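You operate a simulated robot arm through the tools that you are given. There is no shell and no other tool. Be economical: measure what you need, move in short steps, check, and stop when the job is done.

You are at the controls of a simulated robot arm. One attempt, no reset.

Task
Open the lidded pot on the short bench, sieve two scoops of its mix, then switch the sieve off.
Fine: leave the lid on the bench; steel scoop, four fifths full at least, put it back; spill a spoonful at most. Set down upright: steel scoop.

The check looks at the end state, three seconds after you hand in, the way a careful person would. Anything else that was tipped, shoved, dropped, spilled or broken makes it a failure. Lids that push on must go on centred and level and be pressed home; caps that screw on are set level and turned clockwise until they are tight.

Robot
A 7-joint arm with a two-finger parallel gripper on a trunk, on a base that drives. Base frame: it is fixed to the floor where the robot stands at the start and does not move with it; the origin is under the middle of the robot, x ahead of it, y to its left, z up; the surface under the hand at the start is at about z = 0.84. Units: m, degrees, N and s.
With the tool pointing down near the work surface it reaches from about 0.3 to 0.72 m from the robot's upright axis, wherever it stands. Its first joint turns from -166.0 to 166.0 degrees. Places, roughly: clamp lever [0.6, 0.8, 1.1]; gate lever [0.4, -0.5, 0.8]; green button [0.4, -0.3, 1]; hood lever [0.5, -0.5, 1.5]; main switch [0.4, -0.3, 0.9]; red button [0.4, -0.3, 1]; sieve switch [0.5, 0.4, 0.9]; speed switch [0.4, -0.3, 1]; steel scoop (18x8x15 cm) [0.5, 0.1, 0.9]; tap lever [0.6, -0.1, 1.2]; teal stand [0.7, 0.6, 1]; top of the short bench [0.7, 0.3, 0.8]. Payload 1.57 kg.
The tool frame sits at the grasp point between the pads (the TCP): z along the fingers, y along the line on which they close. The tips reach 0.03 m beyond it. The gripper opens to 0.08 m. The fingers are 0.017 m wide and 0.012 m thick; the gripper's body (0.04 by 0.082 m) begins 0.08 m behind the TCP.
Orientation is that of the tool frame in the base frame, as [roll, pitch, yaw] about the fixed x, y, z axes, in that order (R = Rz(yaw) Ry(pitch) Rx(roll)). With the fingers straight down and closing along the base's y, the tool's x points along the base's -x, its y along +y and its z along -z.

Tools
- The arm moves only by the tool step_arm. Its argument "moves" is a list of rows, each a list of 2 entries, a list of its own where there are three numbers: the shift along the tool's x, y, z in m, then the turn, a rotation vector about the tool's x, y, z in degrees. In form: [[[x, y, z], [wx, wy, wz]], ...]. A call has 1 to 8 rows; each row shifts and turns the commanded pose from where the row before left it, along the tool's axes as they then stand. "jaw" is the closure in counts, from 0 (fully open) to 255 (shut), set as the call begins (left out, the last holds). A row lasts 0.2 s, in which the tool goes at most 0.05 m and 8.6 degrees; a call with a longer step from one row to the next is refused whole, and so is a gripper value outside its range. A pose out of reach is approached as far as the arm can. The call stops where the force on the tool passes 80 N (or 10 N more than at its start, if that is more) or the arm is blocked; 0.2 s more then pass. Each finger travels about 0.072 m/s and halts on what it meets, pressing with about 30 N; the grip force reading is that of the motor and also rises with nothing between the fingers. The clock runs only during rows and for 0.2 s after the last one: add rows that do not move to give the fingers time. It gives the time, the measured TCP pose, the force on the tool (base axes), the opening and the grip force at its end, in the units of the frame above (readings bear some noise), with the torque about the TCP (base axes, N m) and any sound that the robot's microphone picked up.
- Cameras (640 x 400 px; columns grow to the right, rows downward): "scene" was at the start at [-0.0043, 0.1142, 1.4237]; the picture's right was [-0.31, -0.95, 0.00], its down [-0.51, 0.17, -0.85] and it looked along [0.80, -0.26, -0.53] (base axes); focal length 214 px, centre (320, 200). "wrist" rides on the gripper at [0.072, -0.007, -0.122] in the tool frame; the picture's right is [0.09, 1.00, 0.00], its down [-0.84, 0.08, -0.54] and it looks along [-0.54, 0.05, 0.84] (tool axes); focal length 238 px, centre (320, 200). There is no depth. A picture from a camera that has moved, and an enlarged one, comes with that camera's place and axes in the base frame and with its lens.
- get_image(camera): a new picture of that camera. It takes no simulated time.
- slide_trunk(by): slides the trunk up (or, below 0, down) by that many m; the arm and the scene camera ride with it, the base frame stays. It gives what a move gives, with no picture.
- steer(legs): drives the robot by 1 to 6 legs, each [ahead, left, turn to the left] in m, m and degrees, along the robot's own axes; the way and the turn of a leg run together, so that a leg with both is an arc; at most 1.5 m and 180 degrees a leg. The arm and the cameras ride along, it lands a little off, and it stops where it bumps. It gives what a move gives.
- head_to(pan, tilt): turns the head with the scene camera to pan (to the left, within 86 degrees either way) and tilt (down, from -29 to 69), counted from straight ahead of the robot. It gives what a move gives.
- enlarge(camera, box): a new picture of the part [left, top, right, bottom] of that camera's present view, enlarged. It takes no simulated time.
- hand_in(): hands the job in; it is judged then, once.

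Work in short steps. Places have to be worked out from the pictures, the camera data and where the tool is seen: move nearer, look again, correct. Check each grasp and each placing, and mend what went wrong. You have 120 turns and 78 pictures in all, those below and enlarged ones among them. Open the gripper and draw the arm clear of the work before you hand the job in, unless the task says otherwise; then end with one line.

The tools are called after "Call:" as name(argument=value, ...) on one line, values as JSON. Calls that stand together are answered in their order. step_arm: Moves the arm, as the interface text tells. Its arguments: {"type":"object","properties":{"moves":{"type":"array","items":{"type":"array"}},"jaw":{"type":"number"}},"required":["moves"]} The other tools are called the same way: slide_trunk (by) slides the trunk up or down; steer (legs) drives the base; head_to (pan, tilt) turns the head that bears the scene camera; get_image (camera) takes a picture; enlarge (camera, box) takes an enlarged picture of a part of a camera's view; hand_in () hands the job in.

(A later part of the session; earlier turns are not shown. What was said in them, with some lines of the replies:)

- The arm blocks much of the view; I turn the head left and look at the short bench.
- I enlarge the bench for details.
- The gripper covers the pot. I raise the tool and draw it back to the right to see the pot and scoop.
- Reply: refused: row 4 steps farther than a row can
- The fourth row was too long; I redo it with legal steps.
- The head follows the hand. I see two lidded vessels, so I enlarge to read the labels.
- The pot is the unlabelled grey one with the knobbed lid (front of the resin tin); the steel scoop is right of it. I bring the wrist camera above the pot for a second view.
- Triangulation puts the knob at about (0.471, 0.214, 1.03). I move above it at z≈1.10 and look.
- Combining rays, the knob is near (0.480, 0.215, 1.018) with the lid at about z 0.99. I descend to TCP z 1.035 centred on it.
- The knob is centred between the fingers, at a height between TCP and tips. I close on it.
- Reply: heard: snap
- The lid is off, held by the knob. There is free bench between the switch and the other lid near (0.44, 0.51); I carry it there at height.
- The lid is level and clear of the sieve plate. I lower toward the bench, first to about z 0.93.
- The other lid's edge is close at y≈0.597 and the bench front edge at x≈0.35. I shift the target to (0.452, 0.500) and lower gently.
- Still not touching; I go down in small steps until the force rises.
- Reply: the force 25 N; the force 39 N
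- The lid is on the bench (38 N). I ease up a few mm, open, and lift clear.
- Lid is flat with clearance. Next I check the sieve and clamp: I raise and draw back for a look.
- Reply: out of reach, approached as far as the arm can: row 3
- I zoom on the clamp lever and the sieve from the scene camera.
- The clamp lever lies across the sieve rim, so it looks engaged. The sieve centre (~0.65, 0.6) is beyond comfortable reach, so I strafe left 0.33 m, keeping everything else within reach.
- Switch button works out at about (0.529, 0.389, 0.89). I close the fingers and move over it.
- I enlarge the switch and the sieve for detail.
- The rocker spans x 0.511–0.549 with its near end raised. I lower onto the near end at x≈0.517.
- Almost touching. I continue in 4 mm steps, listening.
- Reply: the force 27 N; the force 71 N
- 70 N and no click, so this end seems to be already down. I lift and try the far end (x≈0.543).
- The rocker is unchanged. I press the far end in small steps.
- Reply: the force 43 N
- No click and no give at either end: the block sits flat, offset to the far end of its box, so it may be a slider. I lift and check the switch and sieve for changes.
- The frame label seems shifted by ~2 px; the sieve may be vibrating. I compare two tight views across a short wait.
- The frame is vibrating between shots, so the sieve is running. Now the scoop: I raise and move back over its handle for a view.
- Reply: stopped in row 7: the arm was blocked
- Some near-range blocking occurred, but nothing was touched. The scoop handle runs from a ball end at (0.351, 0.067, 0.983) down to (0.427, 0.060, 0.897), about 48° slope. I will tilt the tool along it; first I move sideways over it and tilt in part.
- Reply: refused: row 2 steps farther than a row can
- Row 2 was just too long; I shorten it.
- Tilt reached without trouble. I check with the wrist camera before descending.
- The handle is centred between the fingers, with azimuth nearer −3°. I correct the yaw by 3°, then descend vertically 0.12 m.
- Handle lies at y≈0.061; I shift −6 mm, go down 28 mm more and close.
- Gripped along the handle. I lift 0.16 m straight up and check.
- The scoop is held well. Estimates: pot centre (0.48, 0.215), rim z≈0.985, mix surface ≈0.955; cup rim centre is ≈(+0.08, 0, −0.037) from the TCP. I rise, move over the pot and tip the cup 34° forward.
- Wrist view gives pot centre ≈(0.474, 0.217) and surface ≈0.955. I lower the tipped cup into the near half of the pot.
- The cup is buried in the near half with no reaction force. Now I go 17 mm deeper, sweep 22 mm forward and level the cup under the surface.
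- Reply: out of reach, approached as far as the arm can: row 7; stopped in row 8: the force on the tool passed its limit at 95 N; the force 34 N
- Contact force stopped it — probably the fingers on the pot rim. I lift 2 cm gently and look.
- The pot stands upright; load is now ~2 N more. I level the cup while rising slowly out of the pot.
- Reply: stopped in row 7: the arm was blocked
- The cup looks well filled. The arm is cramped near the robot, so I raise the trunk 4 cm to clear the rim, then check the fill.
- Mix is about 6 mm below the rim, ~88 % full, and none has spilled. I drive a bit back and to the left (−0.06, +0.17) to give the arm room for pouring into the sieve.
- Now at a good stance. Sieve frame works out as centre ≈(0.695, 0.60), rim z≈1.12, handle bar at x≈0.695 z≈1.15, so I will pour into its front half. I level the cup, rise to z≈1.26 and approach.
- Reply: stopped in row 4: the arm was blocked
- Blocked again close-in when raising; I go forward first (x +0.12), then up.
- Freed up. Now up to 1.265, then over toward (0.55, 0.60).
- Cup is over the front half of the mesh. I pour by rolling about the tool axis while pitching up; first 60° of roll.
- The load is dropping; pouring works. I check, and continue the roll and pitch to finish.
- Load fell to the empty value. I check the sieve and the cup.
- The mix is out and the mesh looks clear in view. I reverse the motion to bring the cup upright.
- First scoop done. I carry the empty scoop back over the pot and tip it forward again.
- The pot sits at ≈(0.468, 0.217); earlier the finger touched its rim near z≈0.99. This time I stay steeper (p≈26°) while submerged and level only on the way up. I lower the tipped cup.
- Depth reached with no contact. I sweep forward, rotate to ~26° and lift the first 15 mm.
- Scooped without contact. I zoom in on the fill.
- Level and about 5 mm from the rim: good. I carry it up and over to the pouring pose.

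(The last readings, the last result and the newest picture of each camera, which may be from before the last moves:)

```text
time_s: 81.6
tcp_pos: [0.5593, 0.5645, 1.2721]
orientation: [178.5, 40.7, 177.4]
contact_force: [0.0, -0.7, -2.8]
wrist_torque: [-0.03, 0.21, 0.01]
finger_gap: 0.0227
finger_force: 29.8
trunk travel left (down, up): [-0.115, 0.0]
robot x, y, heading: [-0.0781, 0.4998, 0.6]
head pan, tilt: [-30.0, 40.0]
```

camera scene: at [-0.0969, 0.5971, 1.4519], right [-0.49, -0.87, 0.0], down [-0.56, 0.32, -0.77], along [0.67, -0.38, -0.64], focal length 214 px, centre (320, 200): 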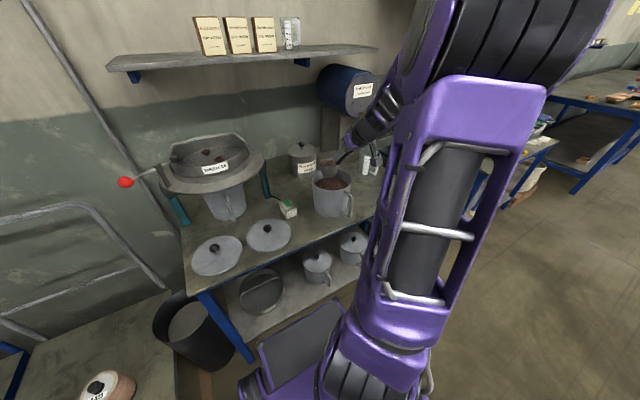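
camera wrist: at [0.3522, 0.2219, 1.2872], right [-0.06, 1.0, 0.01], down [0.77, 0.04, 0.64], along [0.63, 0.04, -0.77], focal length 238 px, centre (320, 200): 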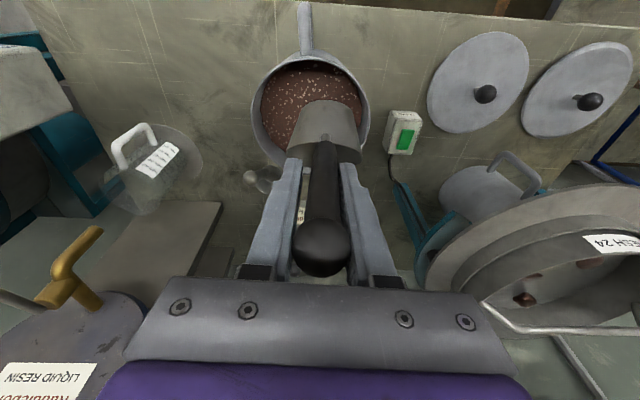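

Small correction to the same pour pose, then the same pouring sequence.

Call:
step_arm(moves=[[[0.0098, 0.032, -0.0085], [0, 0, 0]], [[0, 0, 0], [0, 0, -8.5]], [[0, 0, 0], [0, 0, -8.5]], [[0, 0, 0], [0, 0, -8.5]], [[0, 0, 0], [0, 0, -8.5]], [[0, 0, 0], [0, 0, -8.5]], [[0, 0, 0], [0, 0, -8.5]], [[0, 0, 0], [0, 0, -8.5]]])

Call:
step_arm(moves=[[[0, 0, 0], [3.1, -1.5, -7.5]], [[0, 0, 0], [3.3, -1.1, -7.5]], [[0, 0, 0], [3.4, -0.7, -7.5]], [[0, 0, 0], [3.5, -0.2, -7.5]]])

Call:
step_arm(moves=[[[0, 0, 0], [3.74, 0.26, -7.5]], [[0, 0, 0], [3.68, 0.72, -7.5]], [[0, 0, 0], [3.55, 1.2, -7.5]], [[0, 0, 0], [3.37, 1.64, -7.5]], [[0, 0, 0], [3.1, 2.1, -7.5]], [[0, 0, 0], [2.83, 2.46, -7.5]], [[0, 0, 0], [2.46, 2.83, -7.5]], [[0, 0, 0], [2.1, 3.1, -7.5]]])

Call:
step_arm(moves=[[[0, 0, 0], [0, 0, -6]], [[0, 0, 0], [0, 0, 0]], [[0, 0, 0], [0, 0, 0]]])

```text
time_s: 83.4
tcp_pos: [0.5471, 0.5955, 1.2742]
orientation: [-144.0, 20.1, -115.8]
contact_force: [0.1, -0.3, -3.7]
wrist_torque: [0.03, 0.22, 0.02]
finger_gap: 0.0227
finger_force: 29.7
trunk travel left (down, up): [-0.115, 0.0]
robot x, y, heading: [-0.0807, 0.4989, 0.5]
head pan, tilt: [-30.0, 40.0]
```

```text
time_s: 84.4
tcp_pos: [0.5461, 0.5947, 1.2751]
orientation: [-125.4, 1.2, -92.1]
contact_force: [-0.7, 0.2, -1.6]
wrist_torque: [0.01, 0.18, -0.02]
finger_gap: 0.0229
finger_force: 29.8
trunk travel left (down, up): [-0.115, 0.0]
robot x, y, heading: [-0.0815, 0.4987, 0.5]
head pan, tilt: [-30.0, 40.0]
```

```text
time_s: 86.2
tcp_pos: [0.5469, 0.5961, 1.2751]
orientation: [-100.5, -58.3, -83.0]
contact_force: [-0.1, -1.1, -1.8]
wrist_torque: [0.03, 0.14, -0.05]
finger_gap: 0.0225
finger_force: 29.8
trunk travel left (down, up): [-0.115, 0.0]
robot x, y, heading: [-0.0824, 0.4991, 0.6]
head pan, tilt: [-30.0, 40.0]
```

```text
time_s: 87.0
tcp_pos: [0.5464, 0.5956, 1.2762]
orientation: [-102.7, -64.2, -80.6]
contact_force: [0.4, 0.1, -1.7]
wrist_torque: [0.02, 0.12, -0.04]
finger_gap: 0.0227
finger_force: 30.2
trunk travel left (down, up): [-0.115, 0.0]
robot x, y, heading: [-0.083, 0.5, 0.3]
head pan, tilt: [-30.0, 40.0]
```

Emptied as before. I bring the cup upright by the reverse motion.

Call:
step_arm(moves=[[[0, 0, 0], [0, 0, 6]], [[0, 0, 0], [-2.1, -3.1, 7.5]], [[0, 0, 0], [-2.46, -2.83, 7.5]], [[0, 0, 0], [-2.83, -2.46, 7.5]], [[0, 0, 0], [-3.1, -2.1, 7.5]], [[0, 0, 0], [-3.37, -1.64, 7.5]], [[0, 0, 0], [-3.55, -1.2, 7.5]], [[0, 0, 0], [-3.68, -0.72, 7.5]]])

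Call:
step_arm(moves=[[[0, 0, 0], [-3.74, -0.26, 7.5]], [[0, 0, 0], [-3.5, 0.2, 7.5]], [[0, 0, 0], [-3.4, 0.7, 7.5]], [[0, 0, 0], [-3.3, 1.1, 7.5]], [[0, 0, 0], [-3.1, 1.5, 7.5]], [[0, 0, 0], [0, 0, 8.5]], [[0, 0, 0], [0, 0, 8.5]], [[0, 0, 0], [0, 0, 8.5]]])

Call:
step_arm(moves=[[[0, 0, 0], [0, 0, 8.5]], [[0, 0, 0], [0, 0, 8.5]], [[0, 0, 0], [0, 0, 8.5]], [[0, 0, 0], [0, 0, 8.5]]])

Call:
step_arm(moves=[[[0.0091, -0.047, -0.0079], [0, 0, 0]], [[0.0091, -0.047, -0.0079], [0, 0, 0]], [[0.0091, -0.047, -0.0079], [0, 0, 0]], [[0.0091, -0.047, -0.0079], [0, 0, 0]], [[0.0091, -0.047, -0.0079], [0, 0, 0]], [[0.0091, -0.047, -0.0079], [0, 0, 0]], [[0.0091, -0.047, -0.0079], [0, 0, 0]], [[0.0091, -0.047, -0.0079], [0, 0, 0]]])

Call:
get_image(camera="scene")

```text
time_s: 88.8
tcp_pos: [0.5466, 0.5951, 1.2758]
orientation: [-121.9, -5.1, -88.2]
contact_force: [0.3, 0.2, -1.2]
wrist_torque: [0.02, 0.12, -0.03]
finger_gap: 0.0225
finger_force: 30.2
trunk travel left (down, up): [-0.115, 0.0]
robot x, y, heading: [-0.0813, 0.4955, 0.6]
head pan, tilt: [-30.0, 40.0]
```

```text
time_s: 90.6
tcp_pos: [0.5472, 0.5964, 1.275]
orientation: [-155.3, 33.6, -140.7]
contact_force: [0.5, -0.6, -1.4]
wrist_torque: [-0.01, 0.08, 0.0]
finger_gap: 0.0226
finger_force: 30.0
trunk travel left (down, up): [-0.115, 0.0]
robot x, y, heading: [-0.0804, 0.4969, 0.4]
head pan, tilt: [-30.0, 40.0]
```

```text
time_s: 91.6
tcp_pos: [0.547, 0.5958, 1.2752]
orientation: [178.5, 40.7, 177.0]
contact_force: [0.3, 0.5, -1.5]
wrist_torque: [-0.01, 0.03, 0.04]
finger_gap: 0.0227
finger_force: 29.9
trunk travel left (down, up): [-0.115, 0.0]
robot x, y, heading: [-0.0821, 0.4975, 0.4]
head pan, tilt: [-30.0, 40.0]
```

```text
time_s: 93.4
tcp_pos: [0.4403, 0.2207, 1.2685]
orientation: [178.6, 40.7, 177.5]
contact_force: [0.4, 0.4, -0.6]
wrist_torque: [-0.05, 0.06, -0.01]
finger_gap: 0.0226
finger_force: 29.8
trunk travel left (down, up): [-0.115, 0.0]
robot x, y, heading: [-0.0819, 0.4985, 0.3]
head pan, tilt: [-30.0, 40.0]
```

```text
12 pictures are left
camera scene: at [-0.097, 0.5971, 1.4519], right [-0.49, -0.87, 0.0], down [-0.56, 0.32, -0.77], along [0.67, -0.38, -0.64], focal length 214 px, centre (320, 200)
```

scene: 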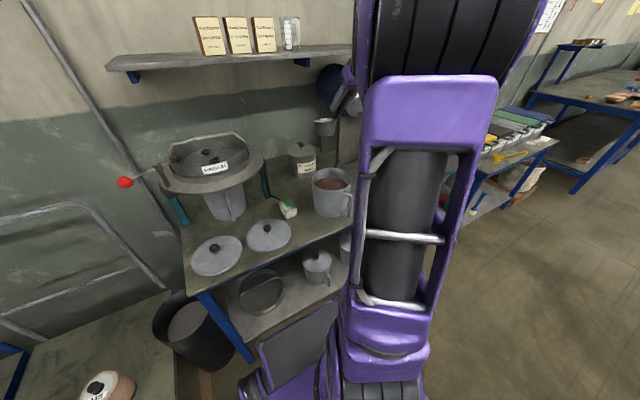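

I zoom on the sieve to see whether the mix has passed.

Call:
enlarge(camera="scene", box=[150, 125, 310, 225])

```text
4.00 times, centred on (230, 175) of scene
camera zoom: at [-0.097, 0.5971, 1.4519], right [-0.49, -0.87, 0.0], down [-0.56, 0.32, -0.77], along [0.67, -0.38, -0.64], focal length 858 px, centre (680, 300)
```

zoom: 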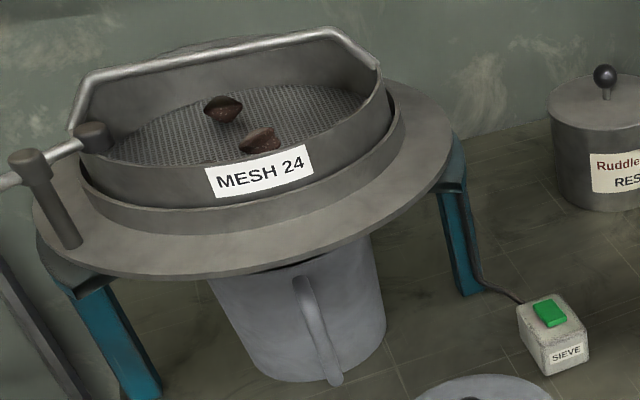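

Mesh is clear apart from the two old lumps, and no spill. I return the scoop to its original spot (grasp pose 0.393, 0.061, 0.932).

Call:
step_arm(moves=[[[0.0222, -0.04, 0.0072], [0, 0, 0]], [[0.0222, -0.04, 0.0072], [0, 0, 0]], [[0.0222, -0.04, 0.0072], [0, 0, 0]], [[0.0222, -0.04, 0.0072], [0, 0, 0]], [[0.0262, 0, 0.0302], [0, 0, 0]], [[0.0262, 0, 0.0302], [0, 0, 0]], [[0.0262, 0, 0.0302], [0, 0, 0]], [[0, 0, 0], [0, 0, 0]]])

Call:
get_image(camera="wrist")

```text
time_s: 95.2
tcp_pos: [0.3858, 0.067, 1.0676]
orientation: [178.7, 40.8, 177.5]
contact_force: [0.4, -0.6, -1.2]
wrist_torque: [0.01, 0.08, 0.02]
finger_gap: 0.0228
finger_force: 30.3
trunk travel left (down, up): [-0.115, 0.0]
robot x, y, heading: [-0.0809, 0.4967, 0.4]
head pan, tilt: [-30.0, 40.0]
```

```text
10 pictures are left
camera wrist: at [0.2517, 0.0647, 1.112], right [-0.04, 1.0, -0.04], down [0.28, 0.05, 0.96], along [0.96, 0.03, -0.28], focal length 238 px, centre (320, 200)
```

wrist: 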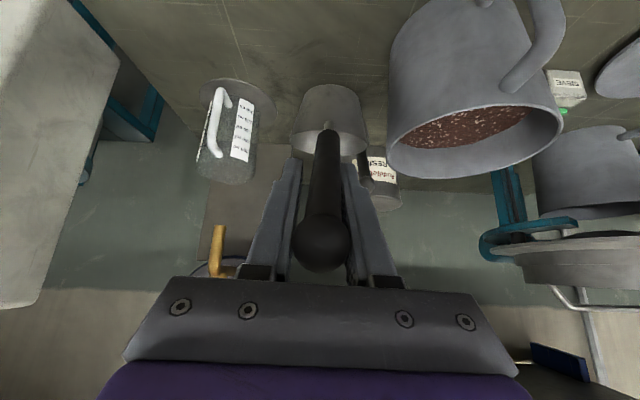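

Wrist view shows the scoop has turned about 15° in the grip (cup nose-down). I pitch the tool 14° up to level the cup and check it from the scene camera.

Call:
step_arm(moves=[[[0, 0, 0], [0, -7, 0]], [[0, 0, 0], [0, -7, 0]], [[0, 0, 0], [0, 0, 0]]])

Call:
enlarge(camera="scene", box=[300, 110, 400, 210])

```text
time_s: 96.0
tcp_pos: [0.3861, 0.0677, 1.0673]
orientation: [178.2, 54.7, 176.7]
contact_force: [-0.6, -0.7, -1.2]
wrist_torque: [0.03, 0.1, 0.01]
finger_gap: 0.0227
finger_force: 29.5
trunk travel left (down, up): [-0.115, 0.0]
robot x, y, heading: [-0.079, 0.4987, 0.5]
head pan, tilt: [-30.0, 40.0]
```

```text
4.00 times, centred on (350, 160) of scene
camera zoom: at [-0.0971, 0.597, 1.4519], right [-0.49, -0.87, 0.0], down [-0.56, 0.32, -0.77], along [0.67, -0.38, -0.64], focal length 858 px, centre (200, 360)
```

zoom: 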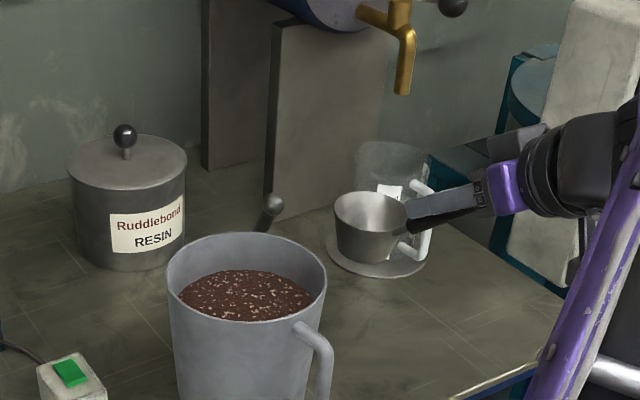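

Residual forward tilt is roughly 4–7°. I add 4° pitch, shift y −6 mm, and lower to about 1 cm above contact.

Call:
step_arm(moves=[[[0, -0.006, 0], [0, -4, 0]], [[0.0343, 0, 0.0206], [0, 0, 0]], [[0.0343, 0, 0.0206], [0, 0, 0]], [[0.0171, 0, 0.0103], [0, 0, 0]], [[0, 0, 0], [0, 0, 0]]])

Call:
enlarge(camera="scene", box=[320, 140, 390, 200])

```text
time_s: 97.2
tcp_pos: [0.3849, 0.0637, 0.9648]
orientation: [178.1, 58.7, 176.6]
contact_force: [-0.4, 0.4, -1.1]
wrist_torque: [0.02, 0.08, -0.03]
finger_gap: 0.0224
finger_force: 29.9
trunk travel left (down, up): [-0.115, 0.0]
robot x, y, heading: [-0.078, 0.4981, 0.3]
head pan, tilt: [-30.0, 40.0]
```

```text
6.67 times, centred on (355, 170) of scene
camera zoom: at [-0.097, 0.597, 1.4519], right [-0.49, -0.87, 0.0], down [-0.56, 0.32, -0.77], along [0.67, -0.38, -0.64], focal length 1430 px, centre (87, 400)
```

zoom: 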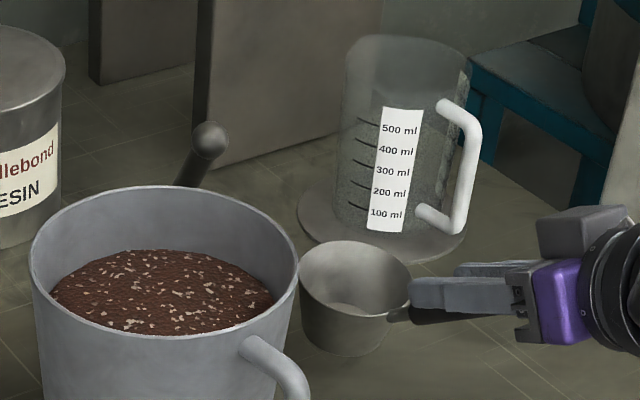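

The cup looks level. I lower in small steps until contact.

Call:
step_arm(moves=[[[0.0086, 0, 0.0051], [0, 0, 0]], [[0.0043, 0, 0.0026], [0, 0, 0]], [[0.0034, 0, 0.0021], [0, 0, 0]], [[0, 0, 0], [0, 0, 0]]])

Call:
step_arm(moves=[[[0.0034, 0, 0.0021], [0, 0, 0]], [[0, 0, 0], [0, 0, 0]]])

```text
time_s: 98.2
tcp_pos: [0.3837, 0.0637, 0.9464]
orientation: [178.0, 58.8, 176.7]
contact_force: [0.0, -0.1, -1.3]
wrist_torque: [-0.03, 0.09, 0.01]
finger_gap: 0.0228
finger_force: 29.8
trunk travel left (down, up): [-0.115, 0.0]
robot x, y, heading: [-0.0803, 0.4981, 0.2]
head pan, tilt: [-30.0, 40.0]
```

```text
time_s: 98.8
tcp_pos: [0.3842, 0.0632, 0.9418]
orientation: [178.0, 58.6, 176.5]
contact_force: [-0.3, -0.1, -1.6]
wrist_torque: [-0.02, 0.09, -0.01]
finger_gap: 0.0226
finger_force: 29.7
trunk travel left (down, up): [-0.115, 0.0]
robot x, y, heading: [-0.0814, 0.4989, 0.0]
head pan, tilt: [-30.0, 40.0]
```

No contact yet; a few more 3 mm steps.

Call:
step_arm(moves=[[[0.0026, 0, 0.0015], [0, 0, 0]], [[0.0026, 0, 0.0015], [0, 0, 0]], [[0, 0, 0], [0, 0, 0]]])

Call:
step_arm(moves=[[[0.0026, 0, 0.0015], [0, 0, 0]], [[0, 0, 0], [0, 0, 0]]])

```text
time_s: 99.6
tcp_pos: [0.3841, 0.0641, 0.9374]
orientation: [178.0, 58.7, 176.6]
contact_force: [0.1, 0.6, -0.8]
wrist_torque: [-0.02, 0.07, 0.0]
finger_gap: 0.0224
finger_force: 29.5
trunk travel left (down, up): [-0.115, 0.0]
robot x, y, heading: [-0.0799, 0.4995, 0.5]
head pan, tilt: [-30.0, 40.0]
```

```text
time_s: 100.2
tcp_pos: [0.3844, 0.0647, 0.9359]
orientation: [178.0, 58.8, 176.8]
contact_force: [-3.0, 0.4, 6.6]
wrist_torque: [0.03, -0.14, 0.01]
finger_gap: 0.0227
finger_force: 30.1
trunk travel left (down, up): [-0.115, 0.0]
robot x, y, heading: [-0.082, 0.497, 0.3]
head pan, tilt: [-30.0, 40.0]
```

Contact at 0.936. I press 2 mm more so it beds flat, then open.

Call:
step_arm(moves=[[[0.002, 0, 0.0012], [0, 0, 0]], [[0, 0, 0], [0, 0, 0]]])

Call:
step_arm(moves=[[[0, 0, 0], [0, 0, 0]], [[0, 0, 0], [0, 0, 0]], [[0, 0, 0], [0, 0, 0]], [[0, 0, 0], [0, 0, 0]]], jaw=0)

Call:
get_image(camera="wrist")

```text
time_s: 100.8
tcp_pos: [0.3835, 0.0644, 0.9344]
orientation: [178.0, 58.7, 176.6]
contact_force: [-4.6, -1.8, 12.4]
wrist_torque: [0.02, -0.39, -0.02]
finger_gap: 0.0226
finger_force: 30.0
trunk travel left (down, up): [-0.115, 0.0]
robot x, y, heading: [-0.0808, 0.496, 0.5]
head pan, tilt: [-30.0, 40.0]
```

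```text
time_s: 101.8
tcp_pos: [0.3844, 0.0646, 0.9336]
orientation: [178.0, 58.8, 176.4]
contact_force: [0.7, -0.2, -0.1]
wrist_torque: [0.0, -0.01, 0.02]
finger_gap: 0.0801
finger_force: 0.0
trunk travel left (down, up): [-0.115, 0.0]
robot x, y, heading: [-0.0829, 0.4947, 0.3]
head pan, tilt: [-30.0, 40.0]
```

```text
7 pictures are left
camera wrist: at [0.243, 0.0635, 0.9335], right [-0.02, 1.0, -0.06], down [-0.03, 0.06, 1.0], along [1.0, 0.02, 0.03], focal length 238 px, centre (320, 200)
```

wrist: 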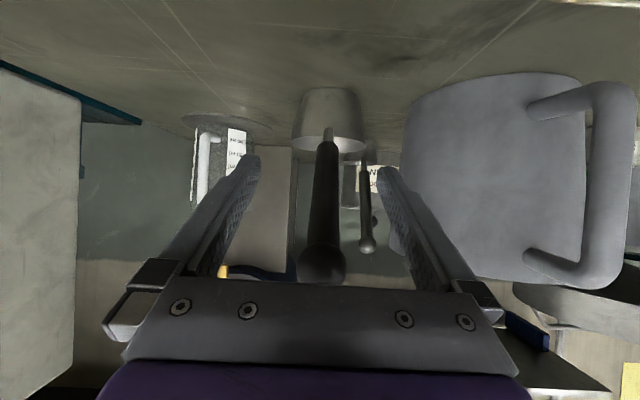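

Scoop stands upright. I rise vertically clear of the handle and bring the tool back to straight down.

Call:
step_arm(moves=[[[-0.0171, 0, -0.0103], [0, 0, 0]], [[-0.0343, 0, -0.0206], [0, 0, 0]], [[-0.0343, 0, -0.0206], [0, 0, 0]], [[-0.0343, 0, -0.0206], [0, 0, 0]], [[-0.0343, 0, -0.0206], [0, 0, 0]], [[0, 0, 0], [0, 8.5, 0]], [[0, 0, 0], [0, 8.5, 0]], [[0, 0, 0], [0, 8.5, 0]]])

Call:
step_arm(moves=[[[0, 0, 0], [0, 8.5, 0]], [[0, 0, 0], [0, 8.5, 0]], [[0, 0, 0], [0, 8.5, 0]], [[0, 0, 0], [0, 7.7, 0]], [[-0.02, 0.044, 0], [0, 0, 0]], [[-0.02, 0.044, 0], [0, 0, 0]], [[-0.02, 0.044, 0], [0, 0, 0]], [[-0.02, 0.044, 0], [0, 0, 0]]], jaw=255)

```text
time_s: 103.6
tcp_pos: [0.3831, 0.0602, 1.1122]
orientation: [178.9, 33.1, 177.6]
contact_force: [-0.4, 0.1, 0.5]
wrist_torque: [0.01, -0.04, 0.05]
finger_gap: 0.0804
finger_force: 0.0
trunk travel left (down, up): [-0.115, 0.0]
robot x, y, heading: [-0.0795, 0.496, 0.3]
head pan, tilt: [-30.0, 40.0]
```

```text
time_s: 105.4
tcp_pos: [0.4693, 0.2361, 1.1189]
orientation: [179.0, 0.0, 178.2]
contact_force: [0.2, 0.1, -0.2]
wrist_torque: [0.0, 0.0, 0.05]
finger_gap: 0.0001
finger_force: 21.2
trunk travel left (down, up): [-0.115, 0.0]
robot x, y, heading: [-0.0769, 0.4959, 0.7]
head pan, tilt: [-30.0, 40.0]
```

Now to the switch: earlier, near end 70 N did nothing, and the far end only got 42 N. I go over the far end (x≈0.545) with closed fingers.

Call:
step_arm(moves=[[[-0.019, 0.038, 0], [0, 0, 0]], [[-0.019, 0.038, 0], [0, 0, 0]], [[-0.019, 0.038, 0], [0, 0, 0]], [[-0.017, 0.037, 0.01], [0, 0, 0]], [[0, 0, 0.045], [0, 0, 0]], [[0, 0, 0.045], [0, 0, 0]], [[0, 0, 0.035], [0, 0, 0]], [[0, 0, 0], [0, 0, 0]]])

Call:
enlarge(camera="wrist", box=[240, 80, 400, 180])

```text
time_s: 107.2
tcp_pos: [0.5501, 0.3862, 0.9821]
orientation: [179.0, -0.1, 178.3]
contact_force: [1.0, 1.5, 0.0]
wrist_torque: [-0.02, 0.03, 0.02]
finger_gap: 0.0
finger_force: 21.5
trunk travel left (down, up): [-0.115, 0.0]
robot x, y, heading: [-0.0772, 0.5014, 0.3]
head pan, tilt: [-30.0, 40.0]
```

```text
4.00 times, centred on (320, 130) of wrist
camera zoom: at [0.4787, 0.3812, 1.1029], right [-0.06, 1.0, 0.02], down [0.84, 0.04, 0.54], along [0.54, 0.05, -0.84], focal length 953 px, centre (320, 480)
```

zoom: 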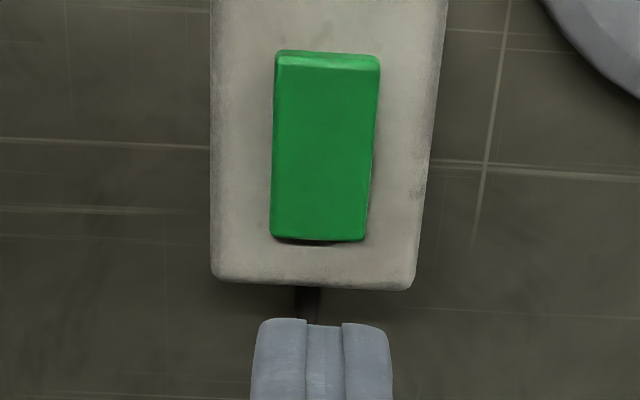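

A dark gap under the far end shows it is the raised end. I press there harder, at x≈0.544.

Call:
step_arm(moves=[[[0.005, 0.003, 0.03], [0, 0, 0]], [[0, 0, 0.025], [0, 0, 0]], [[0, 0, 0.004], [0, 0, 0]], [[0, 0, 0.004], [0, 0, 0]], [[0, 0, 0], [0, 0, 0]]])

Call:
step_arm(moves=[[[0, 0, 0.003], [0, 0, 0]], [[0, 0, 0.002], [0, 0, 0]], [[0, 0, 0], [0, 0, 0]]])

```text
time_s: 108.4
tcp_pos: [0.544, 0.3908, 0.923]
orientation: [179.2, 0.3, 178.3]
contact_force: [-5.0, 0.5, 22.2]
wrist_torque: [-0.11, 0.34, 0.03]
finger_gap: 0.0
finger_force: 21.2
trunk travel left (down, up): [-0.115, 0.0]
robot x, y, heading: [-0.0836, 0.4947, 0.4]
head pan, tilt: [-30.0, 40.0]
```

```text
time_s: 109.2
tcp_pos: [0.5427, 0.3906, 0.9233]
orientation: [179.2, 0.8, 178.3]
contact_force: [-13.5, 2.8, 56.9]
wrist_torque: [-0.02, 0.89, -0.01]
finger_gap: 0.0
finger_force: 21.9
trunk travel left (down, up): [-0.115, 0.0]
robot x, y, heading: [-0.0827, 0.4998, 0.2]
head pan, tilt: [-30.0, 40.0]
```

57 N and no click; a little more, up to about 78 N.

Call:
step_arm(moves=[[[0, 0, 0.002], [0, 0, 0]], [[0, 0, 0], [0, 0, 0]]])

Call:
step_arm(moves=[[[0, 0, -0.01], [0, 0, 0]], [[0, 0, -0.02], [0, 0, 0]], [[0, 0, -0.03], [0, 0, 0]], [[0, 0, 0], [0, 0, 0]]])

Call:
enlarge(camera="wrist", box=[240, 80, 400, 180])

```text
time_s: 109.8
tcp_pos: [0.5425, 0.3902, 0.923]
orientation: [179.1, 0.9, 178.2]
contact_force: [-17.8, 2.4, 66.9]
wrist_torque: [-0.01, 1.08, -0.08]
finger_gap: 0.0001
finger_force: 21.1
trunk travel left (down, up): [-0.115, 0.0]
robot x, y, heading: [-0.081, 0.5002, 0.5]
head pan, tilt: [-30.0, 40.0]
```

```text
time_s: 110.8
tcp_pos: [0.5447, 0.3897, 0.9722]
orientation: [179.0, -0.1, 178.4]
contact_force: [-0.1, -0.2, -0.2]
wrist_torque: [0.0, -0.01, -0.03]
finger_gap: 0.0
finger_force: 21.2
trunk travel left (down, up): [-0.115, 0.0]
robot x, y, heading: [-0.0823, 0.4986, 0.6]
head pan, tilt: [-30.0, 40.0]
```

```text
4.00 times, centred on (320, 130) of wrist
camera zoom: at [0.4731, 0.3831, 1.093], right [-0.06, 1.0, 0.02], down [0.84, 0.04, 0.54], along [0.54, 0.05, -0.84], focal length 953 px, centre (320, 480)
```

zoom: 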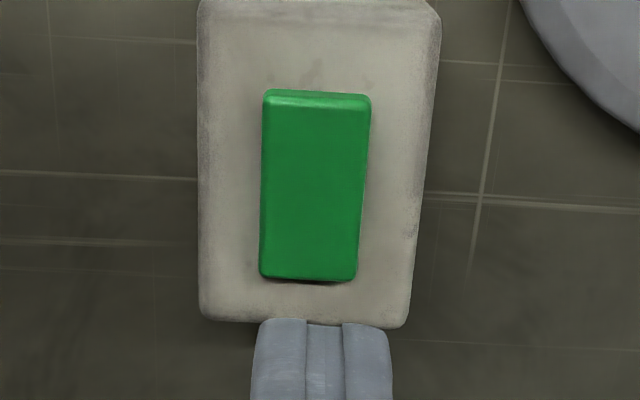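

The far-end shadow is now smaller. I test whether the sieve still vibrates: two tight views with a short wait.

Call:
enlarge(camera="scene", box=[197, 155, 237, 180])

Call:
step_arm(moves=[[[0, 0, 0], [0, 0, 0]]])

Call:
enlarge(camera="scene", box=[197, 155, 237, 180])

```text
16.00 times, centred on (217, 168) of scene
camera zoom: at [-0.0972, 0.5971, 1.4518], right [-0.49, -0.87, 0.0], down [-0.56, 0.32, -0.77], along [0.67, -0.38, -0.64], focal length 3432 px, centre (1968, 720)
```

zoom: 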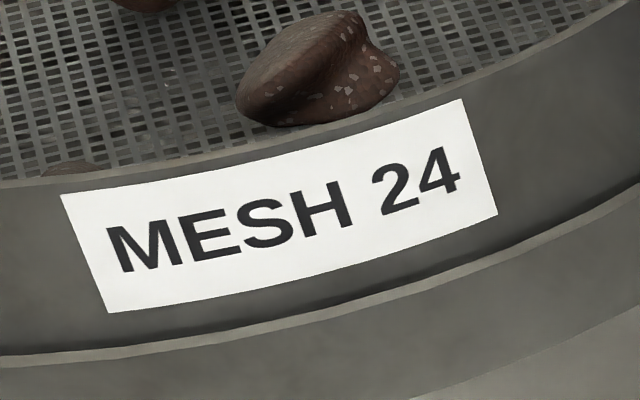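

```text
time_s: 111.2
tcp_pos: [0.5453, 0.3906, 0.9714]
orientation: [179.0, 0.1, 178.3]
contact_force: [1.0, -0.1, -0.3]
wrist_torque: [0.01, 0.01, -0.02]
finger_gap: 0.0
finger_force: 21.6
trunk travel left (down, up): [-0.115, 0.0]
robot x, y, heading: [-0.0828, 0.4992, 0.6]
head pan, tilt: [-30.0, 40.0]
```

```text
16.00 times, centred on (217, 168) of scene
camera zoom: at [-0.0971, 0.5971, 1.4519], right [-0.49, -0.87, 0.0], down [-0.56, 0.32, -0.77], along [0.67, -0.38, -0.64], focal length 3432 px, centre (1968, 720)
```

zoom: 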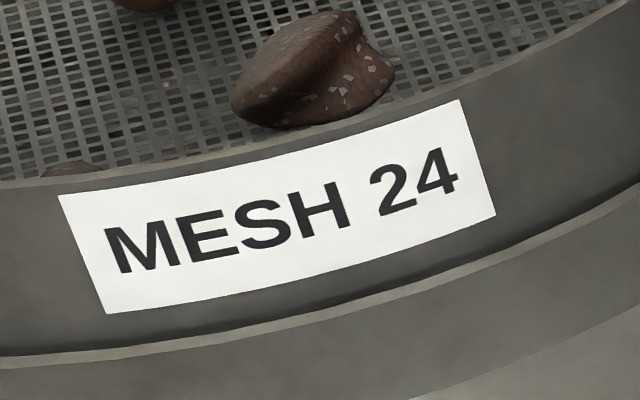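

Torques tell the story: pressing near, contact was on the finger's far edge; pressing far, on its near edge. So the rocker does tilt each time, silently, and far-down is ON. I now press the near end (x≈0.515) to switch it off.

Call:
step_arm(moves=[[[0.0295, 0.001, 0], [0, 0, 0]], [[0, 0, 0.03], [0, 0, 0]], [[0, 0, 0.012], [0, 0, 0]], [[0, 0, 0.005], [0, 0, 0]], [[0, 0, 0.004], [0, 0, 0]], [[0, 0, 0], [0, 0, 0]]])

Call:
step_arm(moves=[[[0, 0, 0.003], [0, 0, 0]], [[0, 0, 0], [0, 0, 0]]])

```text
time_s: 112.6
tcp_pos: [0.5163, 0.3918, 0.9228]
orientation: [178.9, 0.1, 178.3]
contact_force: [-2.6, 0.1, 7.8]
wrist_torque: [-0.05, 0.02, -0.02]
finger_gap: 0.0001
finger_force: 21.3
trunk travel left (down, up): [-0.115, 0.0]
robot x, y, heading: [-0.0814, 0.4965, 0.5]
head pan, tilt: [-30.0, 40.0]
```

```text
time_s: 113.2
tcp_pos: [0.5154, 0.3921, 0.923]
orientation: [179.0, 0.3, 178.2]
contact_force: [-3.6, 2.2, 28.0]
wrist_torque: [0.01, -0.13, -0.11]
finger_gap: 0.0
finger_force: 21.1
trunk travel left (down, up): [-0.115, 0.0]
robot x, y, heading: [-0.0807, 0.4978, 0.4]
head pan, tilt: [-30.0, 40.0]
```

Pressed home at the near end. I push a bit more for certainty, lift clear, then compare two views of the sieve.

Call:
step_arm(moves=[[[0, 0, 0.003], [0, 0, 0]], [[0, 0, 0], [0, 0, 0]]])

Call:
step_arm(moves=[[[0, 0, -0.01], [0, 0, 0]], [[0, 0, -0.03], [0, 0, 0]], [[0, 0, -0.04], [0, 0, 0]], [[0, 0, -0.04], [0, 0, 0]], [[0.02, 0, -0.03], [0, 0, 0]], [[0, 0, 0], [0, 0, 0]]])

Call:
enlarge(camera="scene", box=[197, 155, 237, 180])

Call:
step_arm(moves=[[[0, 0, 0], [0, 0, 0]], [[0, 0, 0], [0, 0, 0]]])

Call:
enlarge(camera="scene", box=[197, 155, 237, 180])

```text
time_s: 113.8
tcp_pos: [0.5149, 0.3922, 0.9225]
orientation: [179.2, 0.7, 178.3]
contact_force: [-4.6, 1.0, 48.5]
wrist_torque: [-0.05, -0.32, -0.08]
finger_gap: 0.0002
finger_force: 21.1
trunk travel left (down, up): [-0.115, 0.0]
robot x, y, heading: [-0.0845, 0.4986, 0.5]
head pan, tilt: [-30.0, 40.0]
```

```text
time_s: 115.2
tcp_pos: [0.4934, 0.3877, 1.0655]
orientation: [179.0, 0.0, 178.3]
contact_force: [-0.4, -0.6, -0.8]
wrist_torque: [0.0, -0.02, 0.02]
finger_gap: 0.0001
finger_force: 21.4
trunk travel left (down, up): [-0.115, 0.0]
robot x, y, heading: [-0.0859, 0.5018, 0.4]
head pan, tilt: [-30.0, 40.0]
```

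```text
16.00 times, centred on (217, 168) of scene
camera zoom: at [-0.0974, 0.5972, 1.4519], right [-0.49, -0.87, 0.0], down [-0.56, 0.32, -0.77], along [0.67, -0.38, -0.64], focal length 3432 px, centre (1968, 720)
```

zoom: 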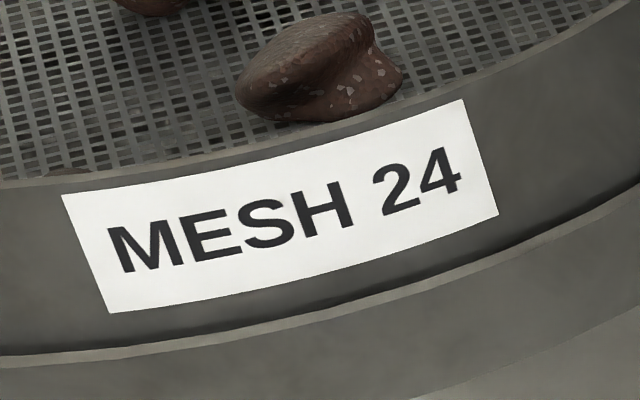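

```text
time_s: 115.8
tcp_pos: [0.4937, 0.3892, 1.0657]
orientation: [179.0, -0.1, 178.4]
contact_force: [-0.2, -1.1, 0.4]
wrist_torque: [-0.03, 0.03, -0.04]
finger_gap: 0.0002
finger_force: 21.3
trunk travel left (down, up): [-0.115, 0.0]
robot x, y, heading: [-0.0805, 0.4945, 0.3]
head pan, tilt: [-30.0, 40.0]
```

```text
16.00 times, centred on (217, 168) of scene
camera zoom: at [-0.0971, 0.5971, 1.4519], right [-0.49, -0.87, 0.0], down [-0.56, 0.32, -0.77], along [0.67, -0.38, -0.64], focal length 3432 px, centre (1968, 720)
```

zoom: 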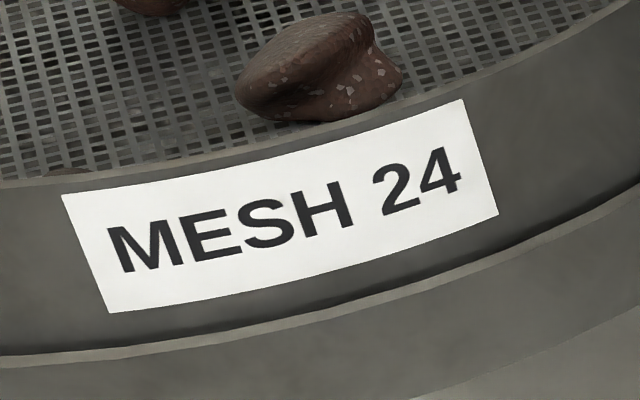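

The two views are identical: the sieve is off, and the mesh is clear. I open the gripper and draw the arm clear.

Call:
step_arm(moves=[[[0, 0, -0.04], [0, 0, 0]], [[0, 0, -0.04], [0, 0, 0]], [[0.02, 0, -0.02], [0, 0, 0]], [[0.03, 0, 0], [0, 0, 0]], [[0, 0, 0], [0, 0, 0]], [[0, 0, 0], [0, 0, 0]]], jaw=0)

Call:
hand_in()

```text
time_s: 117.2
tcp_pos: [0.445, 0.3884, 1.1643]
orientation: [179.0, 0.0, 178.4]
contact_force: [0.1, -0.5, 0.6]
wrist_torque: [-0.03, -0.02, 0.01]
finger_gap: 0.08
finger_force: 0.0
trunk travel left (down, up): [-0.115, 0.0]
robot x, y, heading: [-0.0785, 0.4984, 0.2]
head pan, tilt: [-30.0, 40.0]
```

```text
The job is handed in.
```

I opened the pot and left its lid on the bench, sieved two scoops (each judged by eye at about 88% full), set the steel scoop back upright, and switched the sieve off; I saw no spill, though a finger pressed the pot's rim during the first scoop and may have nudged the pot a few millimetres.
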